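You operate a simulated robot arm through the tools that you are given. There is no shell and no other tool.

Carry out the task below with a simulated robot arm. There is one attempt and no reset: what you move stays moved.

Task
Unbolt the green bracket from the black disc and bolt the blue one on.
Fine: the old one goes in the grey tray; run the nut down tight. Set down upright: what you pick out.

Only the result counts: the job must be done as asked and must still hold three seconds after the hand-in. Knocking over, shifting, dropping, spilling or breaking anything else fails it.

Robot
A 7-joint arm with a two-finger parallel gripper, fixed in place. Base frame: the origin is at the foot of the arm, x ahead of it, y to its left, z up. Units: m, degrees, N and s.
Its first joint turns from -166.0 to 166.0 degrees. Payload 4.4 kg.
The TCP is the grasp point between the finger pads, 0.023 m short of the fingertips. In the tool frame z runs along the fingers and y along their closing line. Largest opening 0.094 m; finger width 0.038, thickness 0.01; the body of the gripper, 0.054 by 0.096 m, starts 0.039 m behind the TCP.
Orientation is told as [roll, pitch, yaw] about the base's x, y, z axes, in that order, counted from this pose: with the fingers straight down and closing along the base's y, the tool's x points along the base's -x, its y along +y and its z along -z.

Tools
- The arm moves only by the tool step_arm. Its argument "deltas" is a list of rows, each an object of numbers (a shift or turn left out is 0, a gripper value left out holds the last): "dx", "dy", "dz": the shift along the tool's x, y, z in units of 300 mm (1.0 is 300 mm); "wx", "wy", "wz": the turn, a rotation vector about the tool's x, y, z in units of 180 degrees (1.0 is 180 degrees); "hand": the closure, from 0 (fully open) to 1 (shut). In form: [{"dx": .., "dy": .., "dz": .., "wx": .., "wy": .., "wz": .., "hand": ..}, ...]. A call has 1 to 20 rows; each row is the pose to reach, as a shift and turn from the pose commanded when the call began, along the tool's axes at that moment. A call with a number of a shift or a turn outside -1 to 1 is refused whole. Rows are played at 5 a second. More than 0.05 m and 8.6 degrees between two rows, or a gripper value outside its range, and nothing of the call is played. Where a pose cannot be reached the arm comes as near as it can. A force on the tool above 40 N (or 10 N above the force at the start of the call, whichever is more), or a blocked arm, ends the call early, and 0.2 s more pass. Each finger travels about 0.072 m/s and halts on what it meets, pressing with about 37 N; the grip force reading is that of the motor and also rises with nothing between the fingers. The clock runs only during rows and for 0.2 s after the last one: add rows that repeat a pose to give the fingers time. The reply holds the time, the measured pose of the TCP, the force on the tool along the base axes, the opening and the grip force, in the units named above and with some noise, with the torque about the TCP (base axes, N m) and any sound that the robot's microphone picked up.
- Cameras (640 x 400 px; columns grow to the right, rows downward): "scene" is fixed at [0.2205, -0.4954, 1.5671]; the picture's right is [0.63, -0.78, 0.00], its down [-0.45, -0.36, -0.82] and it looks along [0.64, 0.51, -0.57] (base axes); focal length 363 px, centre (320, 200). "wrist" rides on the gripper at [0.086, 0.016, -0.074] in the tool frame; the picture's right is [-0.18, 0.98, 0.00], its down [-0.58, -0.11, -0.81] and it looks along [-0.79, -0.15, 0.59] (tool axes); focal length 243 px, centre (320, 200).
- get_image(camera): a new picture of that camera. No time passes.
- pixel_to_xyz(camera, pixels): there is no depth. For up to 12 entries [column, row, z] of the newest picture of that camera ("zoom" is the newest enlarged one), the place [x, y] in the base frame at which the ray of that pixel passes the height z, good to about 0.002 m, but the place of the scene camera against the robot may be out by one fixed shift of up to 0.012 m in any direction. No time passes.
- enlarge(camera, box): a new picture of the part [left, top, right, bottom] of that camera's present view, enlarged. No time passes.
- finish_job(): hands the job in; it is judged then, once.

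Open the gripper and draw the arm clear of the work before you hand the job in, unless the task says otherwise.

The tools are called after "Emit:" as name(argument=value, ...) on one line, values as JSON. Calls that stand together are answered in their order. step_arm: Moves the arm, as the interface text tells. Its arguments: {"type":"object","properties":{"deltas":{"type":"array","items":{"type":"object","properties":{"dx":{"type":"number"},"dy":{"type":"number"},"dz":{"type":"number"},"wx":{"type":"number"},"wy":{"type":"number"},"wz":{"type":"number"},"hand":{"type":"number"}}}}},"required":["deltas"]} The other tools are called the same way: get_image (camera) takes a picture; pixel_to_xyz (camera, pixels) gives the place at which the rays of pixels pass given heights; enlarge (camera, box) takes an enlarged picture of a part of a camera's view; finish_job () hands the job in.

At the start:

```text
clock: 0.0
position: [0.6018, 0.0305, 1.1412]
orientation: [0.1, 0.0, 0.0]
wrist_force: [-0.3, 0.7, 0.9]
ft_torque: [0.0, -0.01, 0.0]
width: 0.0941
grasp_force: 0.0
```

scene: 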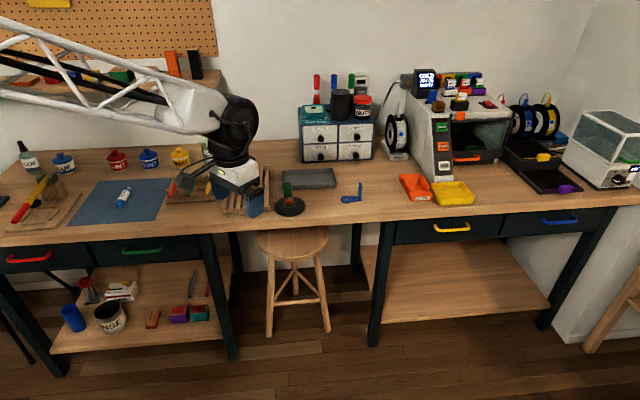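
wrist: 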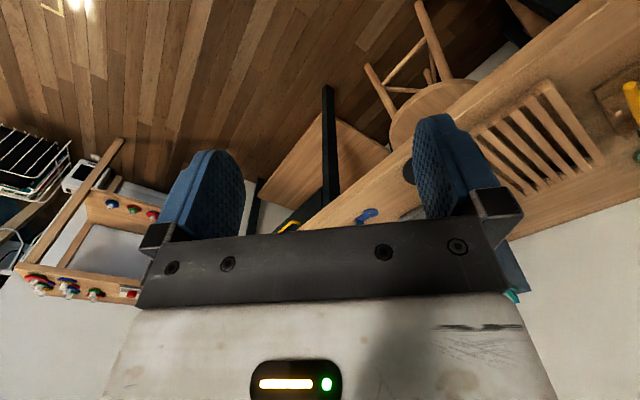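

The scene picture shows the black disc with something green near (289,203), the blue bracket at (352,195) and a grey tray at (308,178). I enlarge these areas to see the parts.

Emit:
enlarge(camera="scene", box=[260, 160, 380, 235])

Emit:
enlarge(camera="scene", box=[265, 175, 325, 220])

Emit:
enlarge(camera="scene", box=[150, 120, 310, 220])

```text
5.33 times, centred on (320, 198) of scene
```

zoom: 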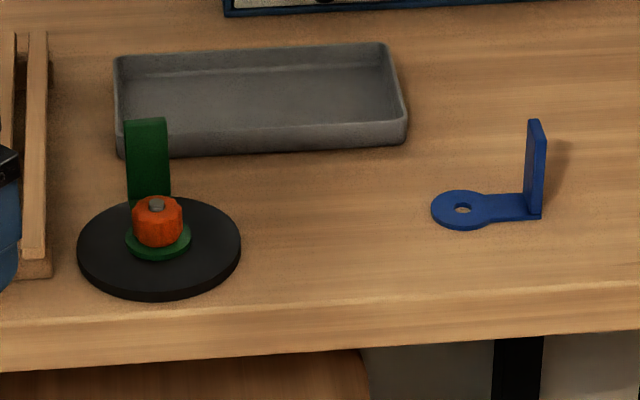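

```text
8.89 times, centred on (295, 198) of scene
```

zoom: 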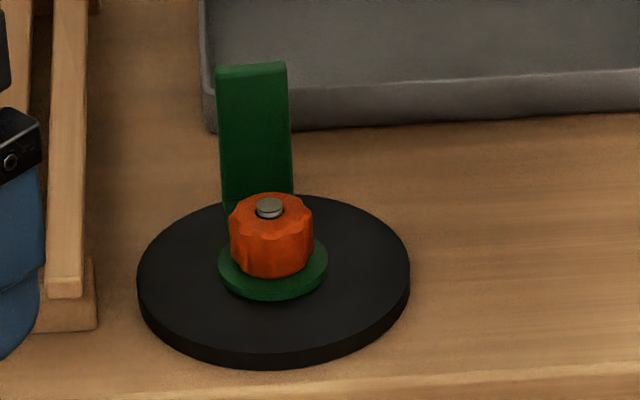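

```text
4.00 times, centred on (230, 170) of scene
```

zoom: 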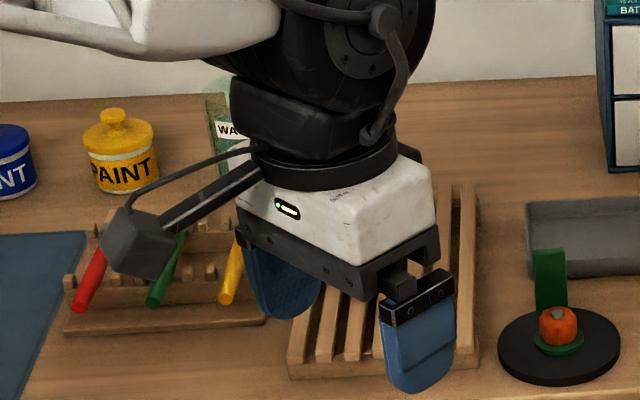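

The green bracket stands on the black disc under an orange nut on a stud, and the blue bracket lies foot-down with its tongue up. I need the table height, so I look closer in the wrist picture around (520,140) and at the blue thing at (367,215).

Emit:
enlarge(camera="wrist", box=[440, 40, 640, 200])

Emit:
enlarge(camera="wrist", box=[240, 100, 440, 240])

Emit:
pixel_to_xyz(camera="scene", pixels=[[289, 203, 0.7], [289, 203, 0.8], [289, 203, 0.9], [289, 203, 1.0], [352, 195, 0.8], [352, 195, 0.9], [352, 195, 1.0]])

Emit:
pixel_to_xyz(camera="wrist", pixels=[[367, 215, 0.7], [367, 215, 0.8], [367, 215, 0.9], [367, 215, 1.0], [540, 130, 0.8], [540, 130, 0.9], [540, 130, 1.0]])

```text
2.50 times, centred on (540, 120) of wrist
```

zoom: 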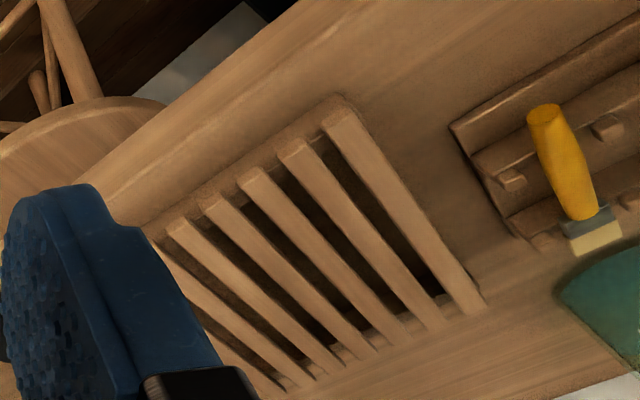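

```text
2.86 times, centred on (340, 170) of wrist
```

zoom: 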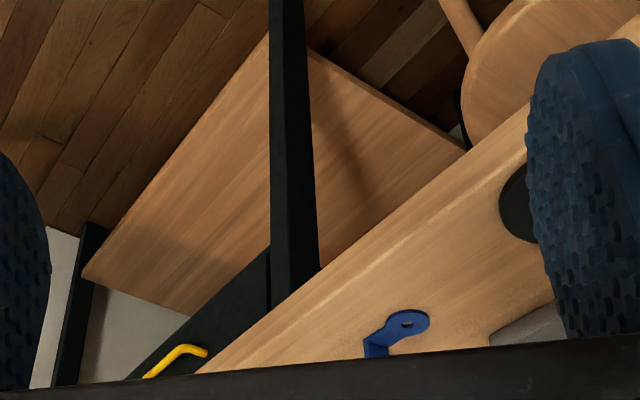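

```text
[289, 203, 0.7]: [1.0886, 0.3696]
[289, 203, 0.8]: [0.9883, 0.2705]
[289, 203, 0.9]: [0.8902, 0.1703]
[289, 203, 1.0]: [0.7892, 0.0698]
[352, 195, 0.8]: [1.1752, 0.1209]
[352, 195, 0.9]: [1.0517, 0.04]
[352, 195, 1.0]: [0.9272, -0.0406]
```

```text
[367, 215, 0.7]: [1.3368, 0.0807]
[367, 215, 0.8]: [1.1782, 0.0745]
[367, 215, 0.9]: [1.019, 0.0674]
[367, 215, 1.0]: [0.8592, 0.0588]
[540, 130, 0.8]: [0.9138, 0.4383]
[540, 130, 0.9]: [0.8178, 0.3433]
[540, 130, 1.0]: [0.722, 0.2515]
```

The blue bracket's hole is at wrist (370.4,213.0) and at scene (346.8,199.7). I compare the rays at several heights to find the table level.

Emit:
pixel_to_xyz(camera="scene", pixels=[[346.8, 199.7, 0.84], [346.8, 199.7, 0.86], [346.8, 199.7, 0.88], [346.8, 199.7, 0.9], [346.8, 199.7, 0.92]])

Emit:
pixel_to_xyz(camera="wrist", pixels=[[370.4, 213, 0.84], [370.4, 213, 0.86], [370.4, 213, 0.88], [370.4, 213, 0.9], [370.4, 213, 0.92]])

```text
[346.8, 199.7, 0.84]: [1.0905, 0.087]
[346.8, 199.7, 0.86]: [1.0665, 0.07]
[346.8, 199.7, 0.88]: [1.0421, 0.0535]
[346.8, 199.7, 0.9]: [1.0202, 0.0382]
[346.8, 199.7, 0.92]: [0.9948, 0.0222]
```

```text
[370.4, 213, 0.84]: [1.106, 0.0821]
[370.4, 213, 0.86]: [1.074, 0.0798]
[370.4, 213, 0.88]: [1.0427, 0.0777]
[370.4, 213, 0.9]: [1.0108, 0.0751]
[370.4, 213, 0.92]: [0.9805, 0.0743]
```

The rays meet near z ≈ 0.85 (scene and wrist agree within ~1 cm there), so the table is about 0.85 high. I shift the arm left to bring the disc into the wrist view and triangulate it better.

Emit:
step_arm(deltas=[{"dx": 0.0, "dy": 0.14, "dz": 0.0, "hand": 0}, {"dx": 0.0, "dy": 0.28, "dz": 0.0}, {"dx": 0.0, "dy": 0.42, "dz": 0.0}, {"dx": 0.0, "dy": 0.5667, "dz": 0.0}, {"dx": 0.0, "dy": 0.5667, "dz": 0.0}])

Emit:
get_image(camera="wrist")

Emit:
get_image(camera="scene")

```text
clock: 1.2
position: [0.6014, 0.2018, 1.1422]
orientation: [0.1, -0.1, -0.1]
wrist_force: [0.6, 0.5, 0.8]
ft_torque: [0.02, -0.01, 0.02]
width: 0.094
grasp_force: 0.0
```

```text
taken
```

wrist: 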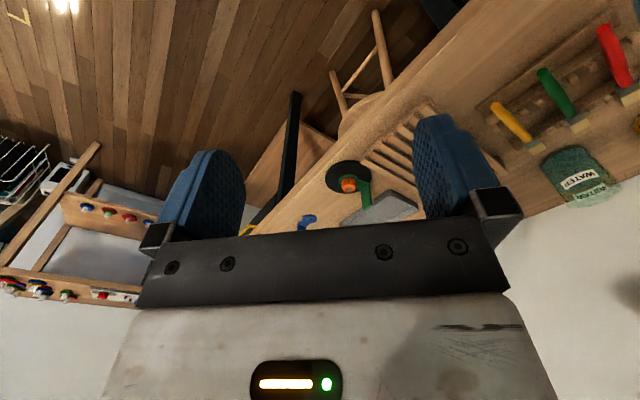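

```text
taken
```

scene: 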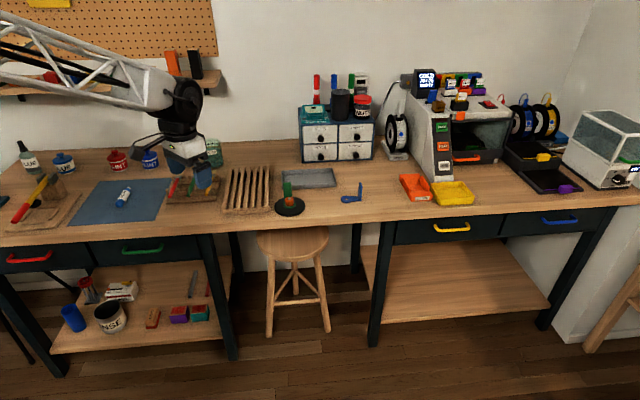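

The disc and orange nut are now visible in the wrist picture near (348,180), and the blue bracket at (306,221). I enlarge both and compare with the scene view.

Emit:
enlarge(camera="wrist", box=[280, 140, 430, 235])

Emit:
enlarge(camera="scene", box=[210, 150, 290, 220])

```text
4.21 times, centred on (355, 188) of wrist
```

zoom: 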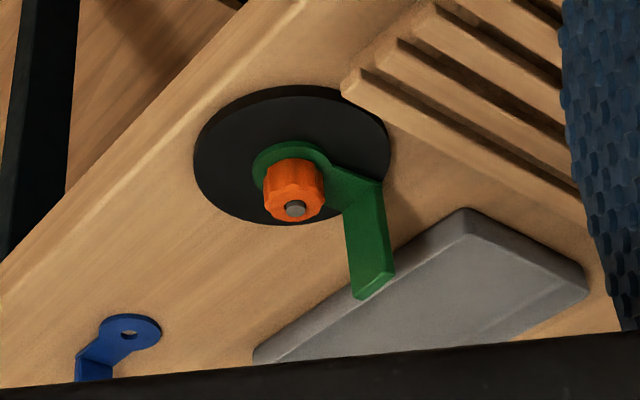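

```text
5.71 times, centred on (250, 185) of scene
```

zoom: 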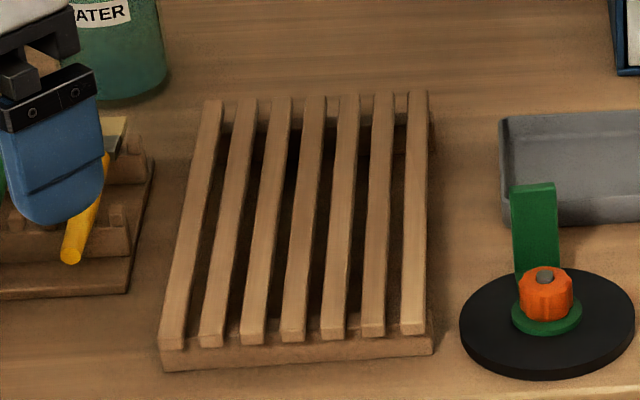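

The stud's top sits at wrist (349.3,189.3) and at (545,275) in the newest enlarged scene view. I compare those rays.

Emit:
pixel_to_xyz(camera="zoom", pixels=[[545, 275, 0.84], [545, 275, 0.86], [545, 275, 0.88], [545, 275, 0.9], [545, 275, 0.92], [545, 275, 0.94]])

Emit:
pixel_to_xyz(camera="wrist", pixels=[[349.3, 189.3, 0.84], [349.3, 189.3, 0.86], [349.3, 189.3, 0.88], [349.3, 189.3, 0.9], [349.3, 189.3, 0.92], [349.3, 189.3, 0.94]])

```text
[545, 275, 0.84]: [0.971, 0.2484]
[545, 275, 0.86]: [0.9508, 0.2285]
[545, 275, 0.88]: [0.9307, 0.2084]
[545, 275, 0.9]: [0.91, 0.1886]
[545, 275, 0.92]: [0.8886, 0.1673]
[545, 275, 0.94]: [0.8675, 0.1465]
```

```text
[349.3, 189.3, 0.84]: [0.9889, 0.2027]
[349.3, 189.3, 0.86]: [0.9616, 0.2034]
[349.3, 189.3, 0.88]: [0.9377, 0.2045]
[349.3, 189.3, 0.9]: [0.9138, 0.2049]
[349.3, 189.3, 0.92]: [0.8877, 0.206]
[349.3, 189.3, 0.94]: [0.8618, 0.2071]
```

The stud top comes out near (0.932,0.204,0.885), the table near 0.84. I move the wrist camera closer for a clean, larger view of the disc: TCP to about (0.776,0.234,0.976), which stays above everything.

Emit:
step_arm(deltas=[{"dx": -0.097, "dy": 0.018, "dz": 0.092}, {"dx": -0.194, "dy": 0.036, "dz": 0.184}, {"dx": -0.291, "dy": 0.054, "dz": 0.276}, {"dx": -0.388, "dy": 0.072, "dz": 0.368}, {"dx": -0.485, "dy": 0.09, "dz": 0.46}, {"dx": -0.583, "dy": 0.107, "dz": 0.553}, {"dx": -0.583, "dy": 0.107, "dz": 0.553}])

Emit:
get_image(camera="wrist")

Emit:
get_image(camera="scene")

```text
clock: 2.8
position: [0.7784, 0.2341, 0.9746]
orientation: [0.0, 0.0, 0.0]
wrist_force: [-0.2, 0.0, -0.5]
ft_torque: [0.0, 0.0, 0.0]
width: 0.0943
grasp_force: 0.0
```

```text
taken
```

wrist: 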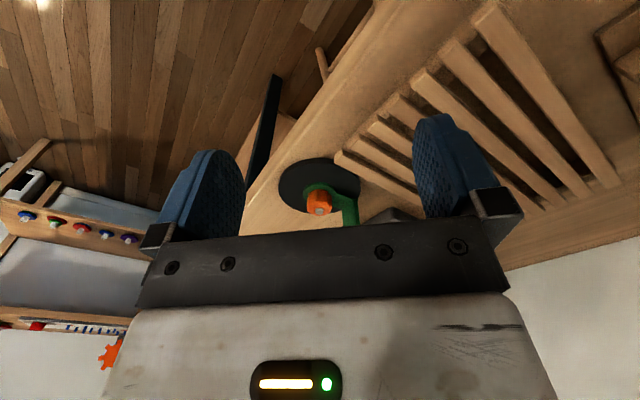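

```text
taken
```

scene: 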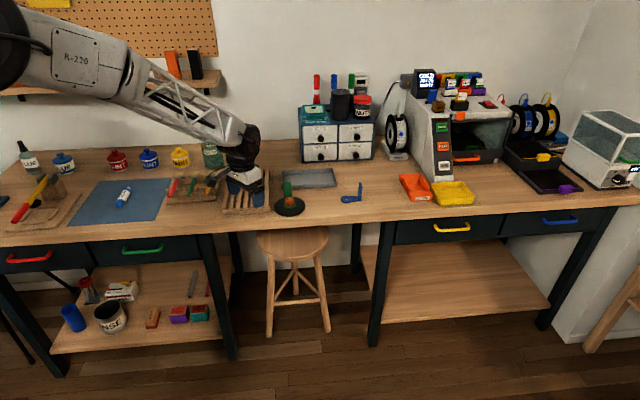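

The wrist view now shows the disc at (320,185) between the fingers. I enlarge it for measurement.

Emit:
enlarge(camera="wrist", box=[260, 140, 410, 235])

Emit:
enlarge(camera="scene", box=[250, 160, 378, 240])

```text
4.21 times, centred on (335, 188) of wrist
```

zoom: 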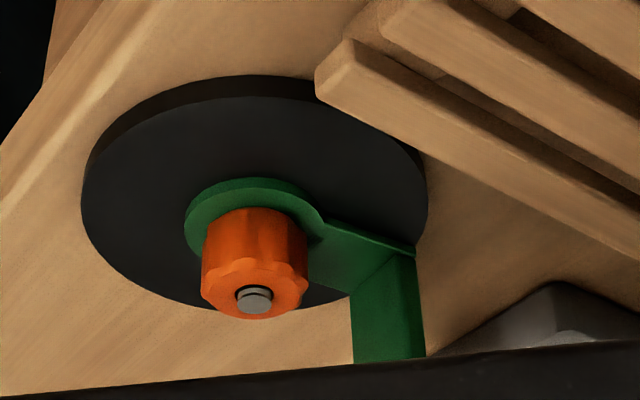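

```text
5.00 times, centred on (314, 200) of scene
```

zoom: 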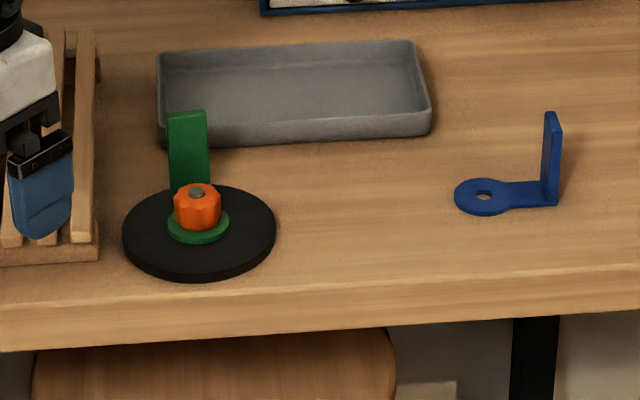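

I triangulate the stud top from wrist (319.8,211) and the enlarged scene (197,190), plus tray, disc and blue-bracket points in the enlarged scene view.

Emit:
pixel_to_xyz(camera="wrist", pixels=[[319.8, 211, 0.86], [319.8, 211, 0.87], [319.8, 211, 0.88], [319.8, 211, 0.89], [319.8, 211, 0.9], [319.8, 211, 0.91]])

Emit:
pixel_to_xyz(camera="zoom", pixels=[[197, 190, 0.87], [197, 190, 0.88], [197, 190, 0.89], [197, 190, 0.9], [483, 195, 0.85], [550, 207, 0.85], [158, 55, 0.86], [413, 42, 0.86], [431, 118, 0.86], [165, 145, 0.86], [122, 235, 0.85], [277, 232, 0.85]])

```text
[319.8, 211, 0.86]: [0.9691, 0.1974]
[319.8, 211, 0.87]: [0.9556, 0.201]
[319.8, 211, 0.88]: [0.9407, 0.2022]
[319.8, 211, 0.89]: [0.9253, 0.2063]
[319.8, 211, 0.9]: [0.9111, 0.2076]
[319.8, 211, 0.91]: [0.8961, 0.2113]
```

```text
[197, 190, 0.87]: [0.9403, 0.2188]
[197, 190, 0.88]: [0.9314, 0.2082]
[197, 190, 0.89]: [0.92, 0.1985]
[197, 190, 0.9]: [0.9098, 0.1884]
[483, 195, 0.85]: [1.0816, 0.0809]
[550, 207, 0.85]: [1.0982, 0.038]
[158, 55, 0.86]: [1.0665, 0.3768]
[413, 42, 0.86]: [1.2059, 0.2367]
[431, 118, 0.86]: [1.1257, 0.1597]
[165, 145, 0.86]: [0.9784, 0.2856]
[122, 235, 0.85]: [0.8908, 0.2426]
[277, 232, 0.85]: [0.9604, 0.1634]
```

Stud top is about (0.93,0.204,0.885). I move to about (0.845,0.22,0.962), still clear of everything, to see the nut from roughly 0.23 m.

Emit:
step_arm(deltas=[{"dx": -0.11, "dy": -0.023, "dz": 0.02}, {"dx": -0.222, "dy": -0.047, "dz": 0.042}, {"dx": -0.222, "dy": -0.047, "dz": 0.042}])

Emit:
enlarge(camera="wrist", box=[240, 125, 416, 235])

Emit:
get_image(camera="wrist")

```text
clock: 3.6
position: [0.8429, 0.2201, 0.9638]
orientation: [-0.1, 0.0, 0.0]
wrist_force: [-0.7, -0.5, -0.5]
ft_torque: [0.03, 0.0, -0.03]
width: 0.0941
grasp_force: 0.0
```

```text
3.64 times, centred on (328, 180) of wrist
```

zoom: 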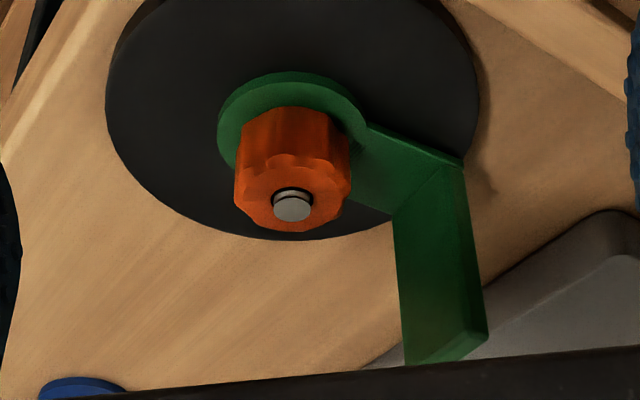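

```text
taken
```

wrist: 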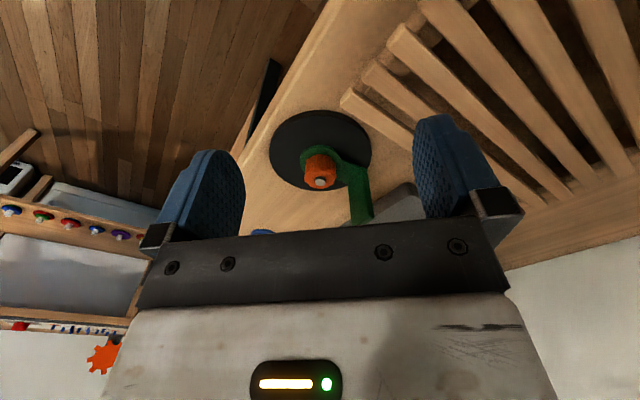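

The stud top is at (292,207) in this enlarged wrist view, the tongue's top edge around (405,365)–(487,335). I get the rays for these.

Emit:
pixel_to_xyz(camera="zoom", pixels=[[292, 207, 0.87], [292, 207, 0.88], [292, 207, 0.89], [292, 207, 0.9], [106, 95, 0.85], [479, 95, 0.85], [290, 239, 0.85], [218, 128, 0.86], [463, 162, 0.86], [393, 215, 0.86], [487, 337, 0.91], [405, 366, 0.91]])

```text
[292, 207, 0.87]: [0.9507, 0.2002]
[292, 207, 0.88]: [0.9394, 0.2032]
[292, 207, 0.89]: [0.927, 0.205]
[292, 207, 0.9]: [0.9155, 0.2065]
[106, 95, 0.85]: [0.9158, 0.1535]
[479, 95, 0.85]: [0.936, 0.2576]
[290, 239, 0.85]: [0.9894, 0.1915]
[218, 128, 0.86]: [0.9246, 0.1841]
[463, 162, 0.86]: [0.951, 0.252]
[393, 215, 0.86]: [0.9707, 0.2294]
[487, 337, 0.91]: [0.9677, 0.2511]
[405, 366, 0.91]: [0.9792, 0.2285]
```

I go over the nut at TCP (0.930,0.2045,0.970), fingertips well above the tongue's top, and look from there; then I can yaw the hand and view it from other sides.

Emit:
step_arm(deltas=[{"dx": -0.145, "dy": -0.026, "dz": -0.01}, {"dx": -0.29, "dy": -0.052, "dz": -0.02}, {"dx": -0.29, "dy": -0.052, "dz": -0.02}])

Emit:
get_image(camera="wrist")

Emit:
enlarge(camera="wrist", box=[224, 20, 416, 140])

```text
clock: 4.4
position: [0.9304, 0.2036, 0.9724]
orientation: [0.1, 0.0, 0.0]
wrist_force: [-0.2, 1.1, -1.0]
ft_torque: [0.03, 0.0, -0.01]
width: 0.0943
grasp_force: 0.0
```

```text
taken
```

wrist: 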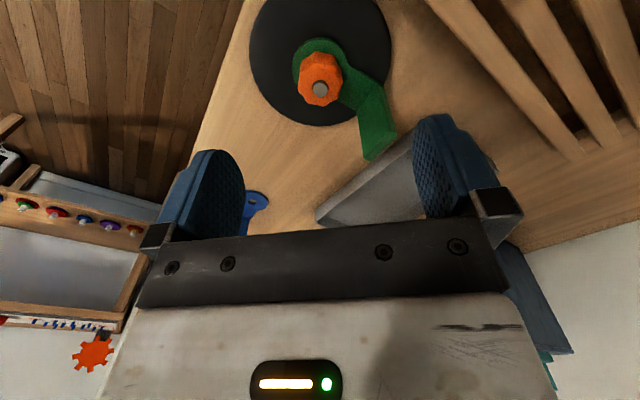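

```text
3.33 times, centred on (320, 80) of wrist
```

zoom: 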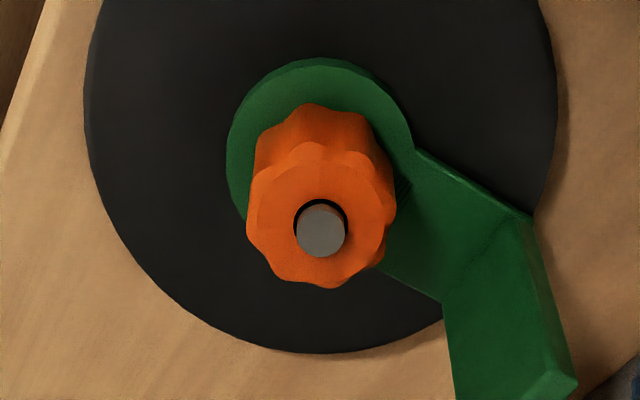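

Good close view: stud top at (321,229) of the enlarged picture, nut and tongue clearly seen. I get rays for the stud, nut, ring, tongue and disc.

Emit:
pixel_to_xyz(camera="zoom", pixels=[[321, 229, 0.87], [321, 229, 0.88], [321, 229, 0.89], [321, 229, 0.9], [321, 216, 0.88], [247, 216, 0.88], [396, 216, 0.88], [85, 110, 0.85], [557, 110, 0.85], [320, 353, 0.85], [445, 300, 0.86], [532, 215, 0.86]])

Emit:
pixel_to_xyz(camera="zoom", pixels=[[577, 382, 0.91], [577, 382, 0.9], [227, 150, 0.86], [320, 58, 0.86], [415, 130, 0.86], [528, 402, 0.91]])

```text
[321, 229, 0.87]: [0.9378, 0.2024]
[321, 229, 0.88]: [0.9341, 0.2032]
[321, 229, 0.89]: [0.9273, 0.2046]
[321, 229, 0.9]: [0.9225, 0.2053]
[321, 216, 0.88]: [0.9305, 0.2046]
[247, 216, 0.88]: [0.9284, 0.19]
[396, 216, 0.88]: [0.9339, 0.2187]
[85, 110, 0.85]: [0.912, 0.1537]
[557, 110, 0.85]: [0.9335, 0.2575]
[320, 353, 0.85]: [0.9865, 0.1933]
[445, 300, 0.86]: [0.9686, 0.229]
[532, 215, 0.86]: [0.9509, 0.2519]
```

```text
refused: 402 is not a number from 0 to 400
```

The stud is near (0.928,0.2045) with its top at about z 0.889 and the disc top near 0.86. I check the tongue's height from its top corner at (577,382).

Emit:
pixel_to_xyz(camera="zoom", pixels=[[577, 382, 0.9], [577, 382, 0.91], [577, 382, 0.92], [577, 382, 0.93], [320, 58, 0.86], [320, 58, 0.865], [227, 150, 0.86], [227, 150, 0.865], [320, 353, 0.86], [85, 110, 0.86], [557, 110, 0.86]])

```text
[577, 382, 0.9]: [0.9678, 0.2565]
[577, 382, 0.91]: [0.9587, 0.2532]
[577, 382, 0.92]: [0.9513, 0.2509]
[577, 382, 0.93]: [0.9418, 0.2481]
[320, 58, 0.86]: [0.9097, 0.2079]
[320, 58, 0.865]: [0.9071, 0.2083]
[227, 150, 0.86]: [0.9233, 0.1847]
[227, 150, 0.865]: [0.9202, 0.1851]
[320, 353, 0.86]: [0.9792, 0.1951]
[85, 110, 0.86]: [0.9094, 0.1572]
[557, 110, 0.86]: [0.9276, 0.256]
```

The tongue's top is at about z 0.92, the nut spans about 0.864–0.884. I close the fingers to ~0.045 m opening and yaw the hand +85° in place, both to test the wrist's range and to view the nut from another side.

Emit:
step_arm(deltas=[{"wz": 0.0472, "hand": 0.52}, {"wz": 0.0944}, {"wz": 0.1417}, {"wz": 0.1889}, {"wz": 0.2361}, {"wz": 0.2833}, {"wz": 0.3306}, {"wz": 0.3778}, {"wz": 0.425}, {"wz": 0.4722}, {"wz": 0.4722}])

Emit:
get_image(camera="wrist")

Emit:
enlarge(camera="wrist", box=[224, 20, 416, 140])

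```text
clock: 6.8
position: [0.9289, 0.2033, 0.9687]
orientation: [0.0, 0.0, -85.1]
wrist_force: [0.2, 0.1, -0.5]
ft_torque: [-0.03, -0.02, 0.01]
width: 0.0451
grasp_force: 0.1
```

```text
taken
```

wrist: 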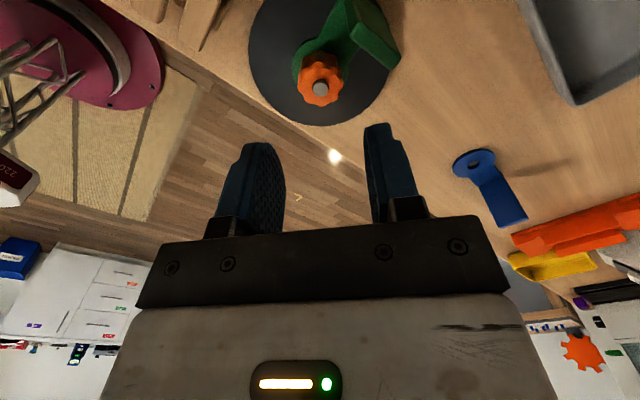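

```text
3.33 times, centred on (320, 80) of wrist
```

zoom: 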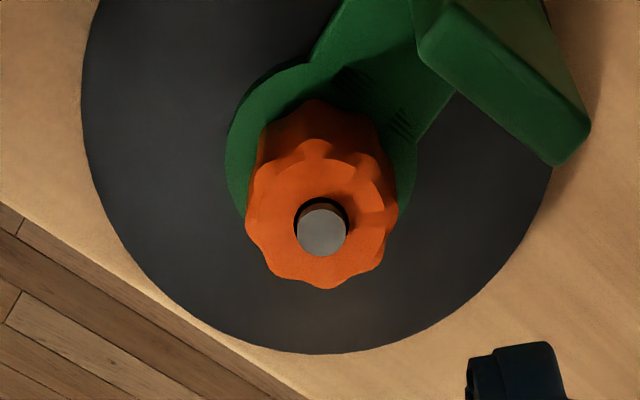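

The stud sits at the same image spot (321,230) after the yaw, so the TCP is right above it and its top is at z ≈ 0.889. I test the yaw range further in the same direction.

Emit:
step_arm(deltas=[{"wz": 0.0472}, {"wz": 0.0944}, {"wz": 0.1417}, {"wz": 0.1889}, {"wz": 0.2361}, {"wz": 0.2833}, {"wz": 0.3306}, {"wz": 0.3778}, {"wz": 0.425}, {"wz": 0.4722}, {"wz": 0.4722}])

Emit:
get_image(camera="scene")

Emit:
get_image(camera="wrist")

```text
clock: 9.2
position: [0.9295, 0.189, 0.9626]
orientation: [-1.2, 0.2, -161.7]
wrist_force: [-0.5, 0.6, -1.5]
ft_torque: [0.0, 0.02, 0.0]
width: 0.045
grasp_force: 0.0
out of reach, approached as far as the arm can: row 9, 10, 11
```

```text
taken
```

scene: 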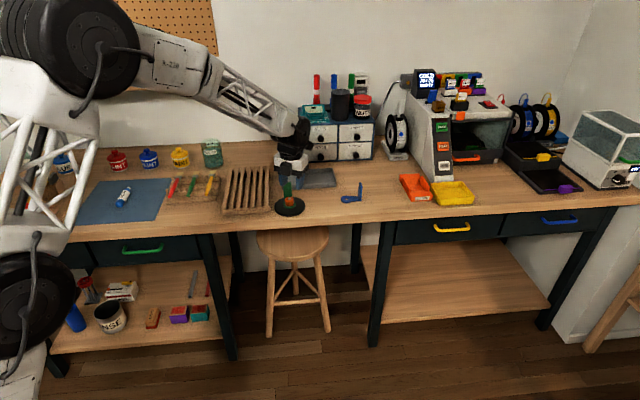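

```text
taken
```

wrist: 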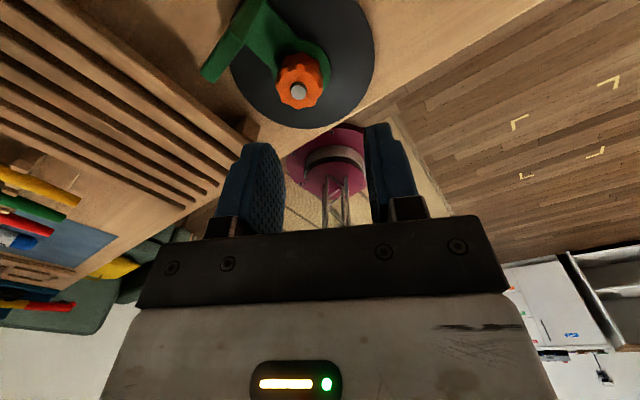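

The wrist stops around yaw −155°, so I stay within −150°. I now turn back the other way in one call and read where the pose ends.

Emit:
step_arm(deltas=[{"wz": -0.0472}, {"wz": -0.0944}, {"wz": -0.1417}, {"wz": -0.1889}, {"wz": -0.2361}, {"wz": -0.2833}, {"wz": -0.3306}, {"wz": -0.3778}, {"wz": -0.425}, {"wz": -0.4722}, {"wz": -0.5194}, {"wz": -0.5667}, {"wz": -0.6139}, {"wz": -0.6611}, {"wz": -0.7083}, {"wz": -0.7556}, {"wz": -0.8028}, {"wz": -0.85}, {"wz": -0.8972}, {"wz": -0.9444}])

```text
clock: 13.4
position: [0.9313, 0.188, 0.9646]
orientation: [1.4, 0.1, 8.3]
wrist_force: [0.2, 0.5, 0.3]
ft_torque: [0.0, -0.01, 0.01]
width: 0.045
grasp_force: 0.0
```

The commanded pose had been clipped, so I'm now at yaw 8.3° with a small roll and y offset, which I'll correct later. I test the other side of the range.

Emit:
step_arm(deltas=[{"wz": -0.0472}, {"wz": -0.0944}, {"wz": -0.1417}, {"wz": -0.1889}, {"wz": -0.2361}, {"wz": -0.2833}, {"wz": -0.3306}, {"wz": -0.3778}, {"wz": -0.425}, {"wz": -0.4722}, {"wz": -0.5194}, {"wz": -0.5667}, {"wz": -0.6139}, {"wz": -0.6611}, {"wz": -0.7083}, {"wz": -0.7556}])

```text
clock: 16.8
position: [0.9302, 0.1881, 0.9642]
orientation: [-0.9, -0.9, 144.4]
wrist_force: [1.0, 0.2, 0.1]
ft_torque: [-0.05, -0.01, -0.02]
width: 0.0451
grasp_force: 0.2
```

Reached 144° without a limit. I go 24° further to find the end on this side.

Emit:
step_arm(deltas=[{"wz": -0.045}, {"wz": -0.09}, {"wz": -0.135}, {"wz": -0.18}])

```text
clock: 17.8
position: [0.9298, 0.1883, 0.9649]
orientation: [-1.2, -0.2, 176.8]
wrist_force: [0.0, -0.9, 0.8]
ft_torque: [0.01, -0.01, -0.01]
width: 0.045
grasp_force: 0.0
```

The wrist reaches +177° too, so about 325° per stroke. I now level the hand (roll −1.2°) and shift +0.015 m in y back over the stud, then check the picture.

Emit:
step_arm(deltas=[{"dx": -0.003, "dy": -0.0503, "dz": -0.015, "wx": -0.0067}, {"dx": -0.003, "dy": -0.0503, "dz": -0.015, "wx": -0.0067}, {"dx": -0.003, "dy": -0.0503, "dz": -0.015, "wx": -0.0067}])

Emit:
enlarge(camera="wrist", box=[224, 20, 416, 140])

```text
clock: 18.6
position: [0.9298, 0.2037, 0.9701]
orientation: [0.0, -0.2, 176.7]
wrist_force: [-0.4, 0.5, -0.4]
ft_torque: [-0.01, 0.01, 0.0]
width: 0.045
grasp_force: 0.0
```

```text
3.33 times, centred on (320, 80) of wrist
```

zoom: 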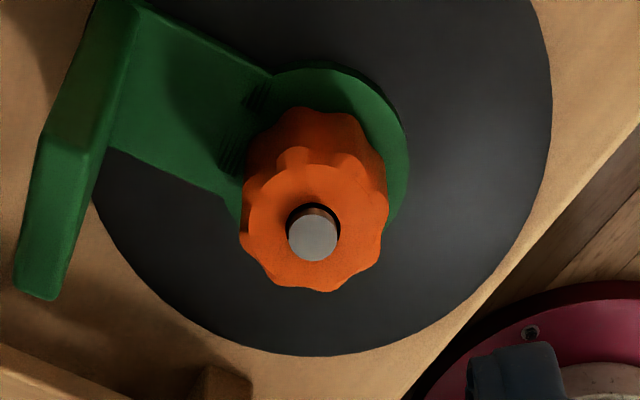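

The stud appears about 1 mm off now at (313,235); I correct that and rotate the hand back to near yaw −150° in two calls, ready for the unscrewing stroke.

Emit:
step_arm(deltas=[{"dx": -0.0026, "dy": -0.0039, "wz": 0.0467}, {"dx": -0.0026, "dy": -0.0039, "wz": 0.0933}, {"dx": -0.0026, "dy": -0.0039, "wz": 0.14}, {"dx": -0.0026, "dy": -0.0039, "wz": 0.1867}, {"dx": -0.0026, "dy": -0.0039, "wz": 0.2333}, {"dx": -0.0026, "dy": -0.0039, "wz": 0.28}, {"dx": -0.0026, "dy": -0.0039, "wz": 0.3267}, {"dx": -0.0026, "dy": -0.0039, "wz": 0.3733}, {"dx": -0.0026, "dy": -0.0039, "wz": 0.42}, {"dx": -0.0026, "dy": -0.0039, "wz": 0.4667}, {"dx": -0.0026, "dy": -0.0039, "wz": 0.5133}, {"dx": -0.0026, "dy": -0.0039, "wz": 0.56}, {"dx": -0.0026, "dy": -0.0039, "wz": 0.6067}, {"dx": -0.0026, "dy": -0.0039, "wz": 0.6533}, {"dx": -0.0026, "dy": -0.0039, "wz": 0.7}, {"dx": -0.0026, "dy": -0.0039, "wz": 0.7467}, {"dx": -0.0026, "dy": -0.0039, "wz": 0.7933}, {"dx": -0.0026, "dy": -0.0039, "wz": 0.84}, {"dx": -0.0026, "dy": -0.0039, "wz": 0.8867}, {"dx": -0.0026, "dy": -0.0039, "wz": 0.9333}])

Emit:
enlarge(camera="wrist", box=[224, 20, 416, 140])

```text
clock: 22.8
position: [0.9289, 0.2044, 0.9677]
orientation: [0.0, 0.1, 8.6]
wrist_force: [-0.8, 0.9, 1.0]
ft_torque: [-0.01, -0.03, -0.02]
width: 0.0451
grasp_force: 0.0
```

```text
3.33 times, centred on (320, 80) of wrist
```

zoom: 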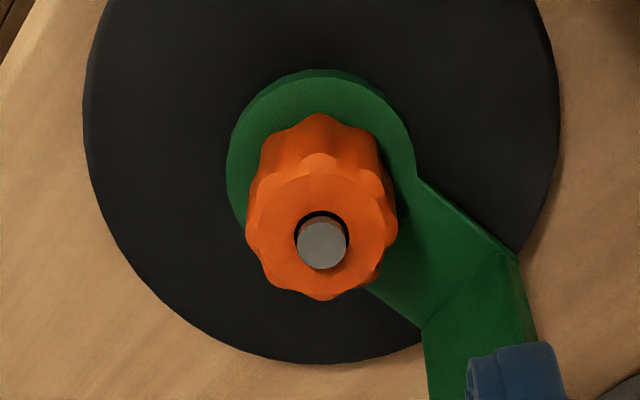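

The stud's column is right; comparing both views, the TCP must go +1.1 mm in x. I finish the rotation to yaw ≈ −151° with that fix and check once more.

Emit:
step_arm(deltas=[{"dx": -0.0036, "dy": -0.0005, "wz": 0.0467}, {"dx": -0.0036, "dy": -0.0005, "wz": 0.0933}, {"dx": -0.0036, "dy": -0.0005, "wz": 0.14}, {"dx": -0.0036, "dy": -0.0005, "wz": 0.1867}, {"dx": -0.0036, "dy": -0.0005, "wz": 0.2333}, {"dx": -0.0036, "dy": -0.0005, "wz": 0.28}, {"dx": -0.0036, "dy": -0.0005, "wz": 0.3267}, {"dx": -0.0036, "dy": -0.0005, "wz": 0.3733}, {"dx": -0.0036, "dy": -0.0005, "wz": 0.42}, {"dx": -0.0036, "dy": -0.0005, "wz": 0.4667}, {"dx": -0.0036, "dy": -0.0005, "wz": 0.5133}, {"dx": -0.0036, "dy": -0.0005, "wz": 0.56}, {"dx": -0.0036, "dy": -0.0005, "wz": 0.6067}, {"dx": -0.0036, "dy": -0.0005, "wz": 0.6533}, {"dx": -0.0036, "dy": -0.0005, "wz": 0.7}, {"dx": -0.0036, "dy": -0.0005, "wz": 0.7467}, {"dx": -0.0036, "dy": -0.0005, "wz": 0.7933}, {"dx": -0.0036, "dy": -0.0005, "wz": 0.84}, {"dx": -0.0036, "dy": -0.0005, "wz": 0.88}, {"dx": -0.0036, "dy": -0.0005, "wz": 0.88}])

Emit:
enlarge(camera="wrist", box=[224, 20, 416, 140])

```text
clock: 27.0
position: [0.9301, 0.2042, 0.9694]
orientation: [-0.2, -0.2, -149.8]
wrist_force: [-0.1, -0.7, -0.8]
ft_torque: [0.0, 0.02, -0.05]
width: 0.0449
grasp_force: 0.0
```

```text
3.33 times, centred on (320, 80) of wrist
```

zoom: 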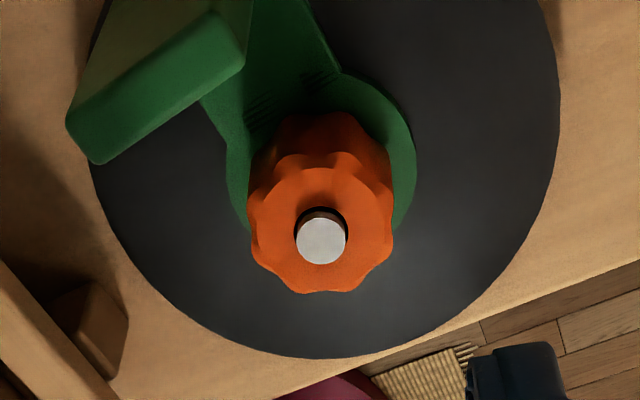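

TCP is centred over the stud with the fingers straddling the nut, clear of the tongue (which is on the hand's +x side). I descend 0.077 m to TCP z ≈ 0.892 with the 0.045 m opening.

Emit:
step_arm(deltas=[{"dz": 0.07}, {"dz": 0.14}, {"dz": 0.2}, {"dz": 0.235}, {"dz": 0.2567}, {"dz": 0.2567}])

Emit:
get_image(camera="wrist")

Emit:
enlarge(camera="scene", box=[240, 130, 368, 210])

```text
clock: 28.4
position: [0.9311, 0.2033, 0.8917]
orientation: [-0.2, -0.2, -149.8]
wrist_force: [0.1, 0.0, -0.7]
ft_torque: [0.01, 0.01, 0.01]
width: 0.0451
grasp_force: 0.1
```

```text
taken
```

wrist: 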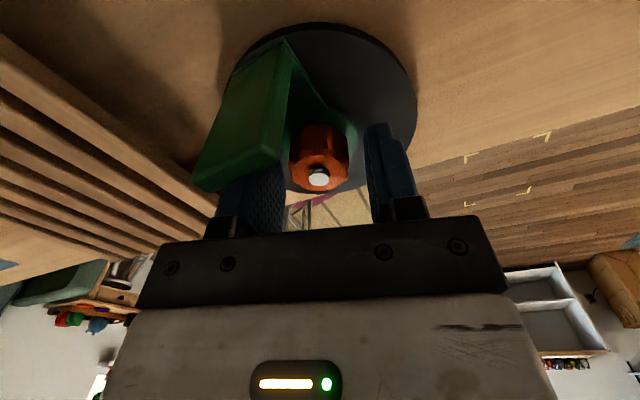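

```text
5.00 times, centred on (304, 170) of scene
```

zoom: 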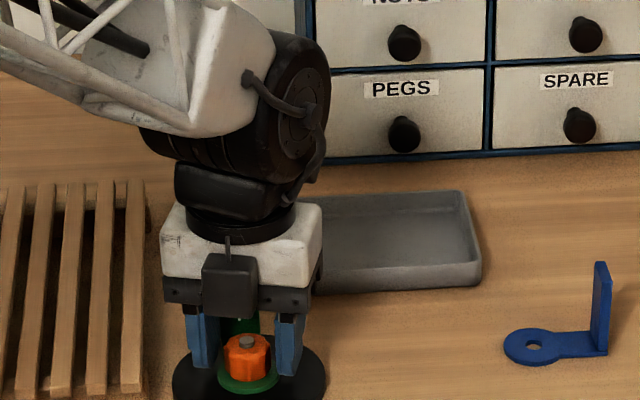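

The fingers straddle the nut. In the scene view there's a dark box on the hand's other side at zoom (230,285); I look closer to make sure its underside clears the tongue when the hand turns.

Emit:
enlarge(camera="scene", box=[265, 165, 313, 210])

Emit:
enlarge(camera="wrist", box=[180, 20, 440, 220])

```text
8.89 times, centred on (289, 188) of scene
```

zoom: 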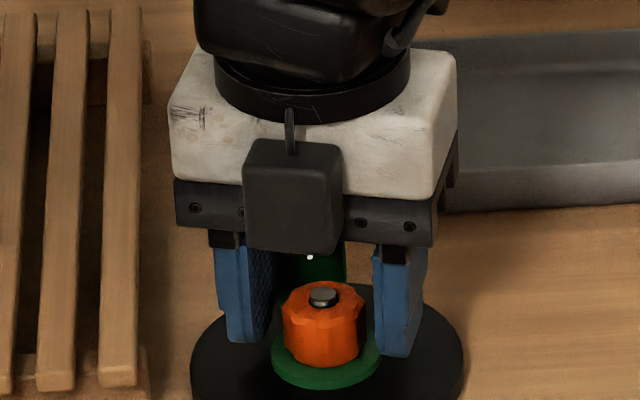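

```text
2.00 times, centred on (310, 120) of wrist
```

zoom: 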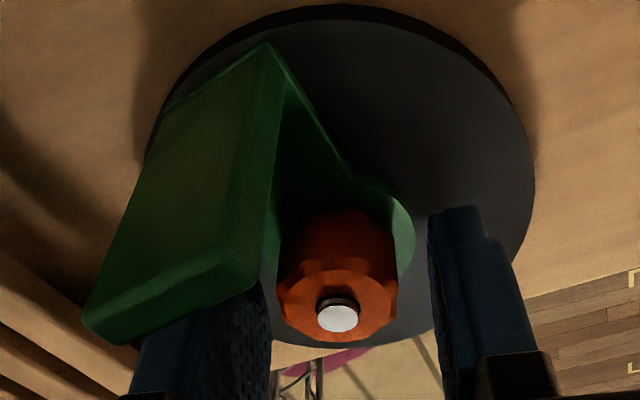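

The box's underside looks level with or above the gripper's lower bracket. I check the tongue's top height from this close view using its top-edge corners.

Emit:
pixel_to_xyz(camera="zoom", pixels=[[85, 320, 0.91], [85, 320, 0.92], [225, 261, 0.91], [225, 261, 0.92], [262, 281, 0.91], [262, 281, 0.92], [122, 345, 0.91], [122, 345, 0.92], [340, 318, 0.885], [340, 318, 0.89]])

```text
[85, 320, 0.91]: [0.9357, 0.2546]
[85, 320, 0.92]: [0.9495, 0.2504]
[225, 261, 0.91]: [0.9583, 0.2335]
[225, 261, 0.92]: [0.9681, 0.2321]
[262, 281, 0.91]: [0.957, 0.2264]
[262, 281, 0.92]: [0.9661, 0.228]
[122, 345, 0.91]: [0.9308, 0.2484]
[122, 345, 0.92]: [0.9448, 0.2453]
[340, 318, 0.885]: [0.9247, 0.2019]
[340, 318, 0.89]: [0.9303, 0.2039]
```

At z = 0.92 the tongue corners fit its known footprint, so its top is ~0.92, 11 mm under the gripper body; its inner face is 41 mm from the stud, beyond the finger corners. I close on the nut and read the width.

Emit:
step_arm(deltas=[{"hand": 1.0}, {"hand": 1.0}, {"hand": 1.0}])

```text
clock: 29.2
position: [0.93, 0.2038, 0.8919]
orientation: [-0.3, -0.2, -149.7]
wrist_force: [-9.2, 9.9, 0.2]
ft_torque: [-0.07, -0.1, 0.02]
width: 0.0296
grasp_force: 37.0
```

Nut held at 0.0296 m; a side force of ~13 N along the closing line shows I'm about a millimetre off. I shift −1 mm along tool y and re-read.

Emit:
step_arm(deltas=[{"dy": -0.0035}, {"dy": -0.0035}, {"dy": -0.0035}])

```text
clock: 30.0
position: [0.9301, 0.2042, 0.8929]
orientation: [-0.1, -0.2, -149.9]
wrist_force: [4.6, -6.6, -0.5]
ft_torque: [-0.38, -0.33, -0.01]
width: 0.0297
grasp_force: 36.5
```

The force reversed, so the centre is ~0.35 mm back. I apply that and begin turning counter-clockwise (negative wz) by about 40° to see how the nut behaves.

Emit:
step_arm(deltas=[{"dy": 0.0012}, {"dy": 0.0012, "wz": -0.045}, {"dy": 0.0012, "wz": -0.09}, {"dy": 0.0012, "wz": -0.135}, {"dy": 0.0012, "wz": -0.18}, {"dy": 0.0012, "wz": -0.225}])

Emit:
enlarge(camera="wrist", box=[180, 20, 440, 220])

```text
clock: 31.4
position: [0.9298, 0.2035, 0.8911]
orientation: [-0.3, 0.0, -109.0]
wrist_force: [8.8, -18.4, 3.5]
ft_torque: [-0.5, -0.5, -0.04]
width: 0.0293
grasp_force: 36.9
```

```text
2.00 times, centred on (310, 120) of wrist
```

zoom: 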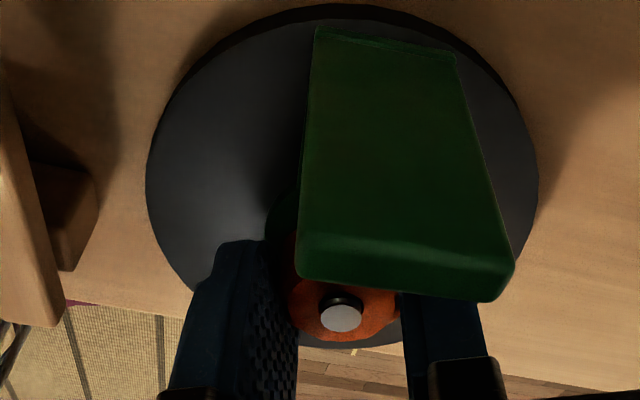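

The hand turned 41° with the nut; side force ~20 N points to (+x, −y), so the axis is slightly that way. I shift by about (+0.3, −0.7) mm and continue turning.

Emit:
step_arm(deltas=[{"dx": -0.0019, "dy": 0.0017}, {"dx": -0.0019, "dy": 0.0017}])

```text
clock: 32.0
position: [0.9297, 0.2046, 0.8919]
orientation: [-0.3, 0.0, -109.2]
wrist_force: [-0.6, -14.4, 4.5]
ft_torque: [-0.28, -0.36, -0.02]
width: 0.0295
grasp_force: 36.9
```

Side force in x is gone; y is still −14 N. I add another −0.3 mm in y and continue the turn by 81°, with a slight lift.

Emit:
step_arm(deltas=[{"dx": -0.001, "dy": 0.0003, "wz": -0.045}, {"dx": -0.001, "dy": 0.0003, "wz": -0.09}, {"dx": -0.001, "dy": 0.0003, "wz": -0.135}, {"dx": -0.001, "dy": 0.0003, "wz": -0.18}, {"dx": -0.001, "dy": 0.0003, "wz": -0.225}, {"dx": -0.001, "dy": 0.0003, "wz": -0.27}, {"dx": -0.001, "dy": 0.0003, "wz": -0.315}, {"dx": -0.001, "dy": 0.0003, "wz": -0.36}, {"dx": -0.001, "dy": 0.0003, "wz": -0.405}, {"dx": -0.001, "dy": 0.0003, "wz": -0.45}])

Emit:
enlarge(camera="wrist", box=[180, 20, 440, 220])

Emit:
enlarge(camera="scene", box=[265, 165, 313, 210])

```text
clock: 34.2
position: [0.93, 0.2052, 0.8916]
orientation: [-0.1, 0.2, -28.0]
wrist_force: [-16.6, 3.0, 13.2]
ft_torque: [0.2, 0.29, -0.02]
width: 0.0286
grasp_force: 36.5
```

```text
2.00 times, centred on (310, 120) of wrist
```

zoom: 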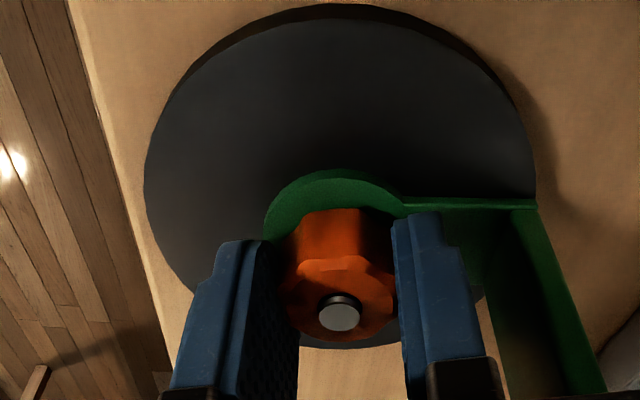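

```text
8.89 times, centred on (289, 188) of scene
```

zoom: 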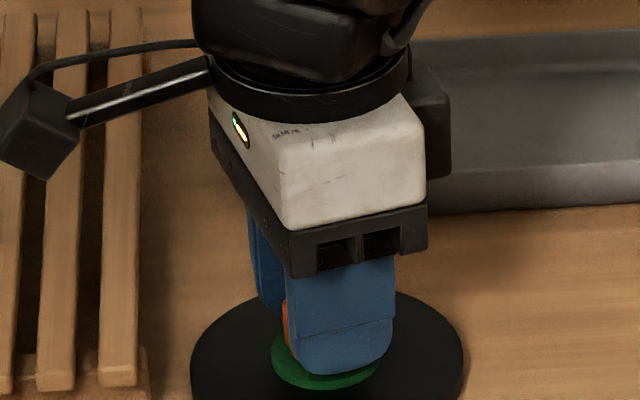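

Still turning with the bracket staying put; the vertical force has risen to 13 N, so the nut is climbing (roughly 1.5–2 mm/turn). I continue turning with a gradual lift and a small −x correction.

Emit:
step_arm(deltas=[{"dx": 0.0016, "dy": -0.0005, "dz": -0.002, "wz": -0.045}, {"dx": 0.0016, "dy": -0.0005, "dz": -0.0022, "wz": -0.09}, {"dx": 0.0016, "dy": -0.0005, "dz": -0.0024, "wz": -0.135}, {"dx": 0.0016, "dy": -0.0005, "dz": -0.0025, "wz": -0.18}, {"dx": 0.0016, "dy": -0.0005, "dz": -0.0026, "wz": -0.225}, {"dx": 0.0016, "dy": -0.0005, "dz": -0.0028, "wz": -0.27}, {"dx": 0.0016, "dy": -0.0005, "dz": -0.0029, "wz": -0.315}, {"dx": 0.0016, "dy": -0.0005, "dz": -0.003, "wz": -0.36}, {"dx": 0.0016, "dy": -0.0005, "dz": -0.0032, "wz": -0.405}, {"dx": 0.0016, "dy": -0.0005, "dz": -0.0033, "wz": -0.45}])

```text
clock: 36.4
position: [0.9295, 0.2037, 0.8939]
orientation: [0.2, 0.2, 53.0]
wrist_force: [6.8, 0.0, 10.3]
ft_torque: [-0.31, -0.71, -0.03]
width: 0.0283
grasp_force: 37.1
```

Force is now mild: (7, 0, 10) N. I continue 12 more rows (97°) with a slightly larger lift.

Emit:
step_arm(deltas=[{"dz": -0.0015, "wz": -0.045}, {"dz": -0.0017, "wz": -0.09}, {"dz": -0.0019, "wz": -0.135}, {"dz": -0.0021, "wz": -0.18}, {"dz": -0.0023, "wz": -0.225}, {"dz": -0.0025, "wz": -0.27}, {"dz": -0.0027, "wz": -0.315}, {"dz": -0.0029, "wz": -0.36}, {"dz": -0.0031, "wz": -0.405}, {"dz": -0.0033, "wz": -0.45}, {"dz": -0.0035, "wz": -0.495}, {"dz": -0.0037, "wz": -0.54}])

Emit:
enlarge(camera="wrist", box=[180, 20, 440, 220])

```text
clock: 39.0
position: [0.9305, 0.2042, 0.8935]
orientation: [0.1, -0.3, 150.1]
wrist_force: [6.4, -11.3, 1.7]
ft_torque: [-0.19, -0.09, -0.03]
width: 0.0281
grasp_force: 37.1
```

```text
2.00 times, centred on (310, 120) of wrist
```

zoom: 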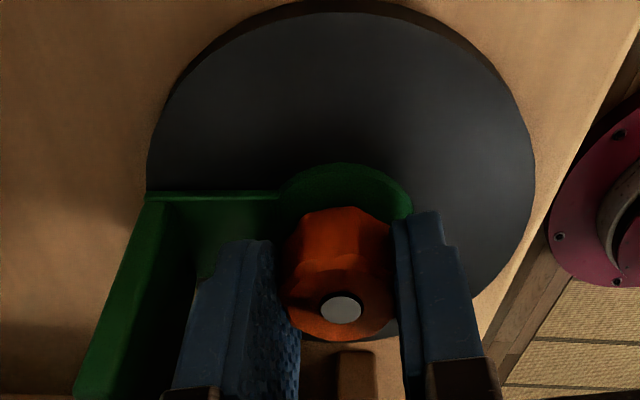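

Rotated about 300° in total; the stud protrudes less from the nut now. I check from the scene side.

Emit:
enlarge(camera="scene", box=[265, 165, 313, 210])

Emit:
enlarge(camera="wrist", box=[290, 110, 402, 180])

```text
8.89 times, centred on (289, 188) of scene
```

zoom: 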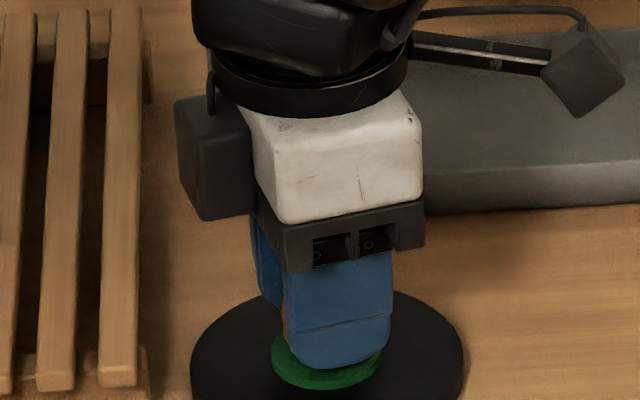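

```text
5.71 times, centred on (346, 145) of wrist
```

zoom: 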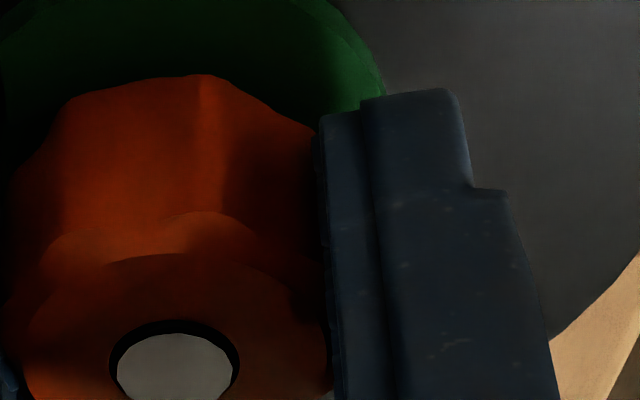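

The nut has risen around 2–3 mm. I finish this stroke (24° more), open to 0.042 m, and start turning the hand back.

Emit:
step_arm(deltas=[{"dz": -0.0004, "wz": -0.045}, {"dz": -0.0008, "wz": -0.09}, {"dz": -0.0012, "wz": -0.135}, {"dz": -0.0012, "wz": -0.135, "hand": 0.55}, {"dz": -0.005, "wz": -0.135}, {"dz": -0.005, "wz": -0.088}, {"dz": -0.005, "wz": -0.041}, {"dz": -0.005, "wz": 0.006}, {"dz": -0.005, "wz": 0.053}, {"dz": -0.005, "wz": 0.1}, {"dz": -0.005, "wz": 0.147}, {"dz": -0.005, "wz": 0.194}, {"dz": -0.005, "wz": 0.241}, {"dz": -0.005, "wz": 0.288}, {"dz": -0.005, "wz": 0.335}, {"dz": -0.005, "wz": 0.382}, {"dz": -0.005, "wz": 0.429}, {"dz": -0.005, "wz": 0.476}, {"dz": -0.005, "wz": 0.523}, {"dz": -0.005, "wz": 0.57}])

Emit:
enlarge(camera="wrist", box=[180, 20, 440, 220])

```text
clock: 43.2
position: [0.9291, 0.2048, 0.8952]
orientation: [0.2, 0.1, 47.2]
wrist_force: [-0.6, 0.5, 0.0]
ft_torque: [0.0, -0.01, 0.0]
width: 0.0421
grasp_force: 0.1
```

```text
2.00 times, centred on (310, 120) of wrist
```

zoom: 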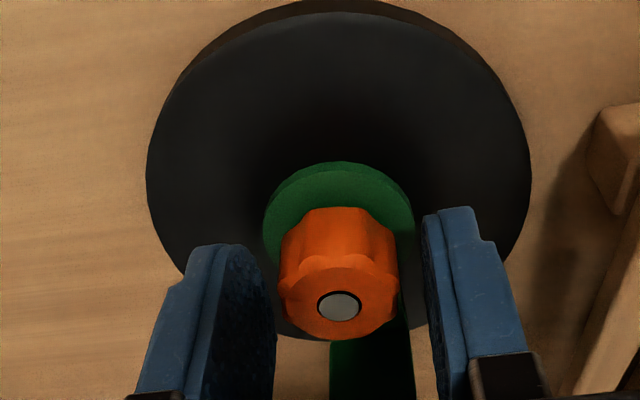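

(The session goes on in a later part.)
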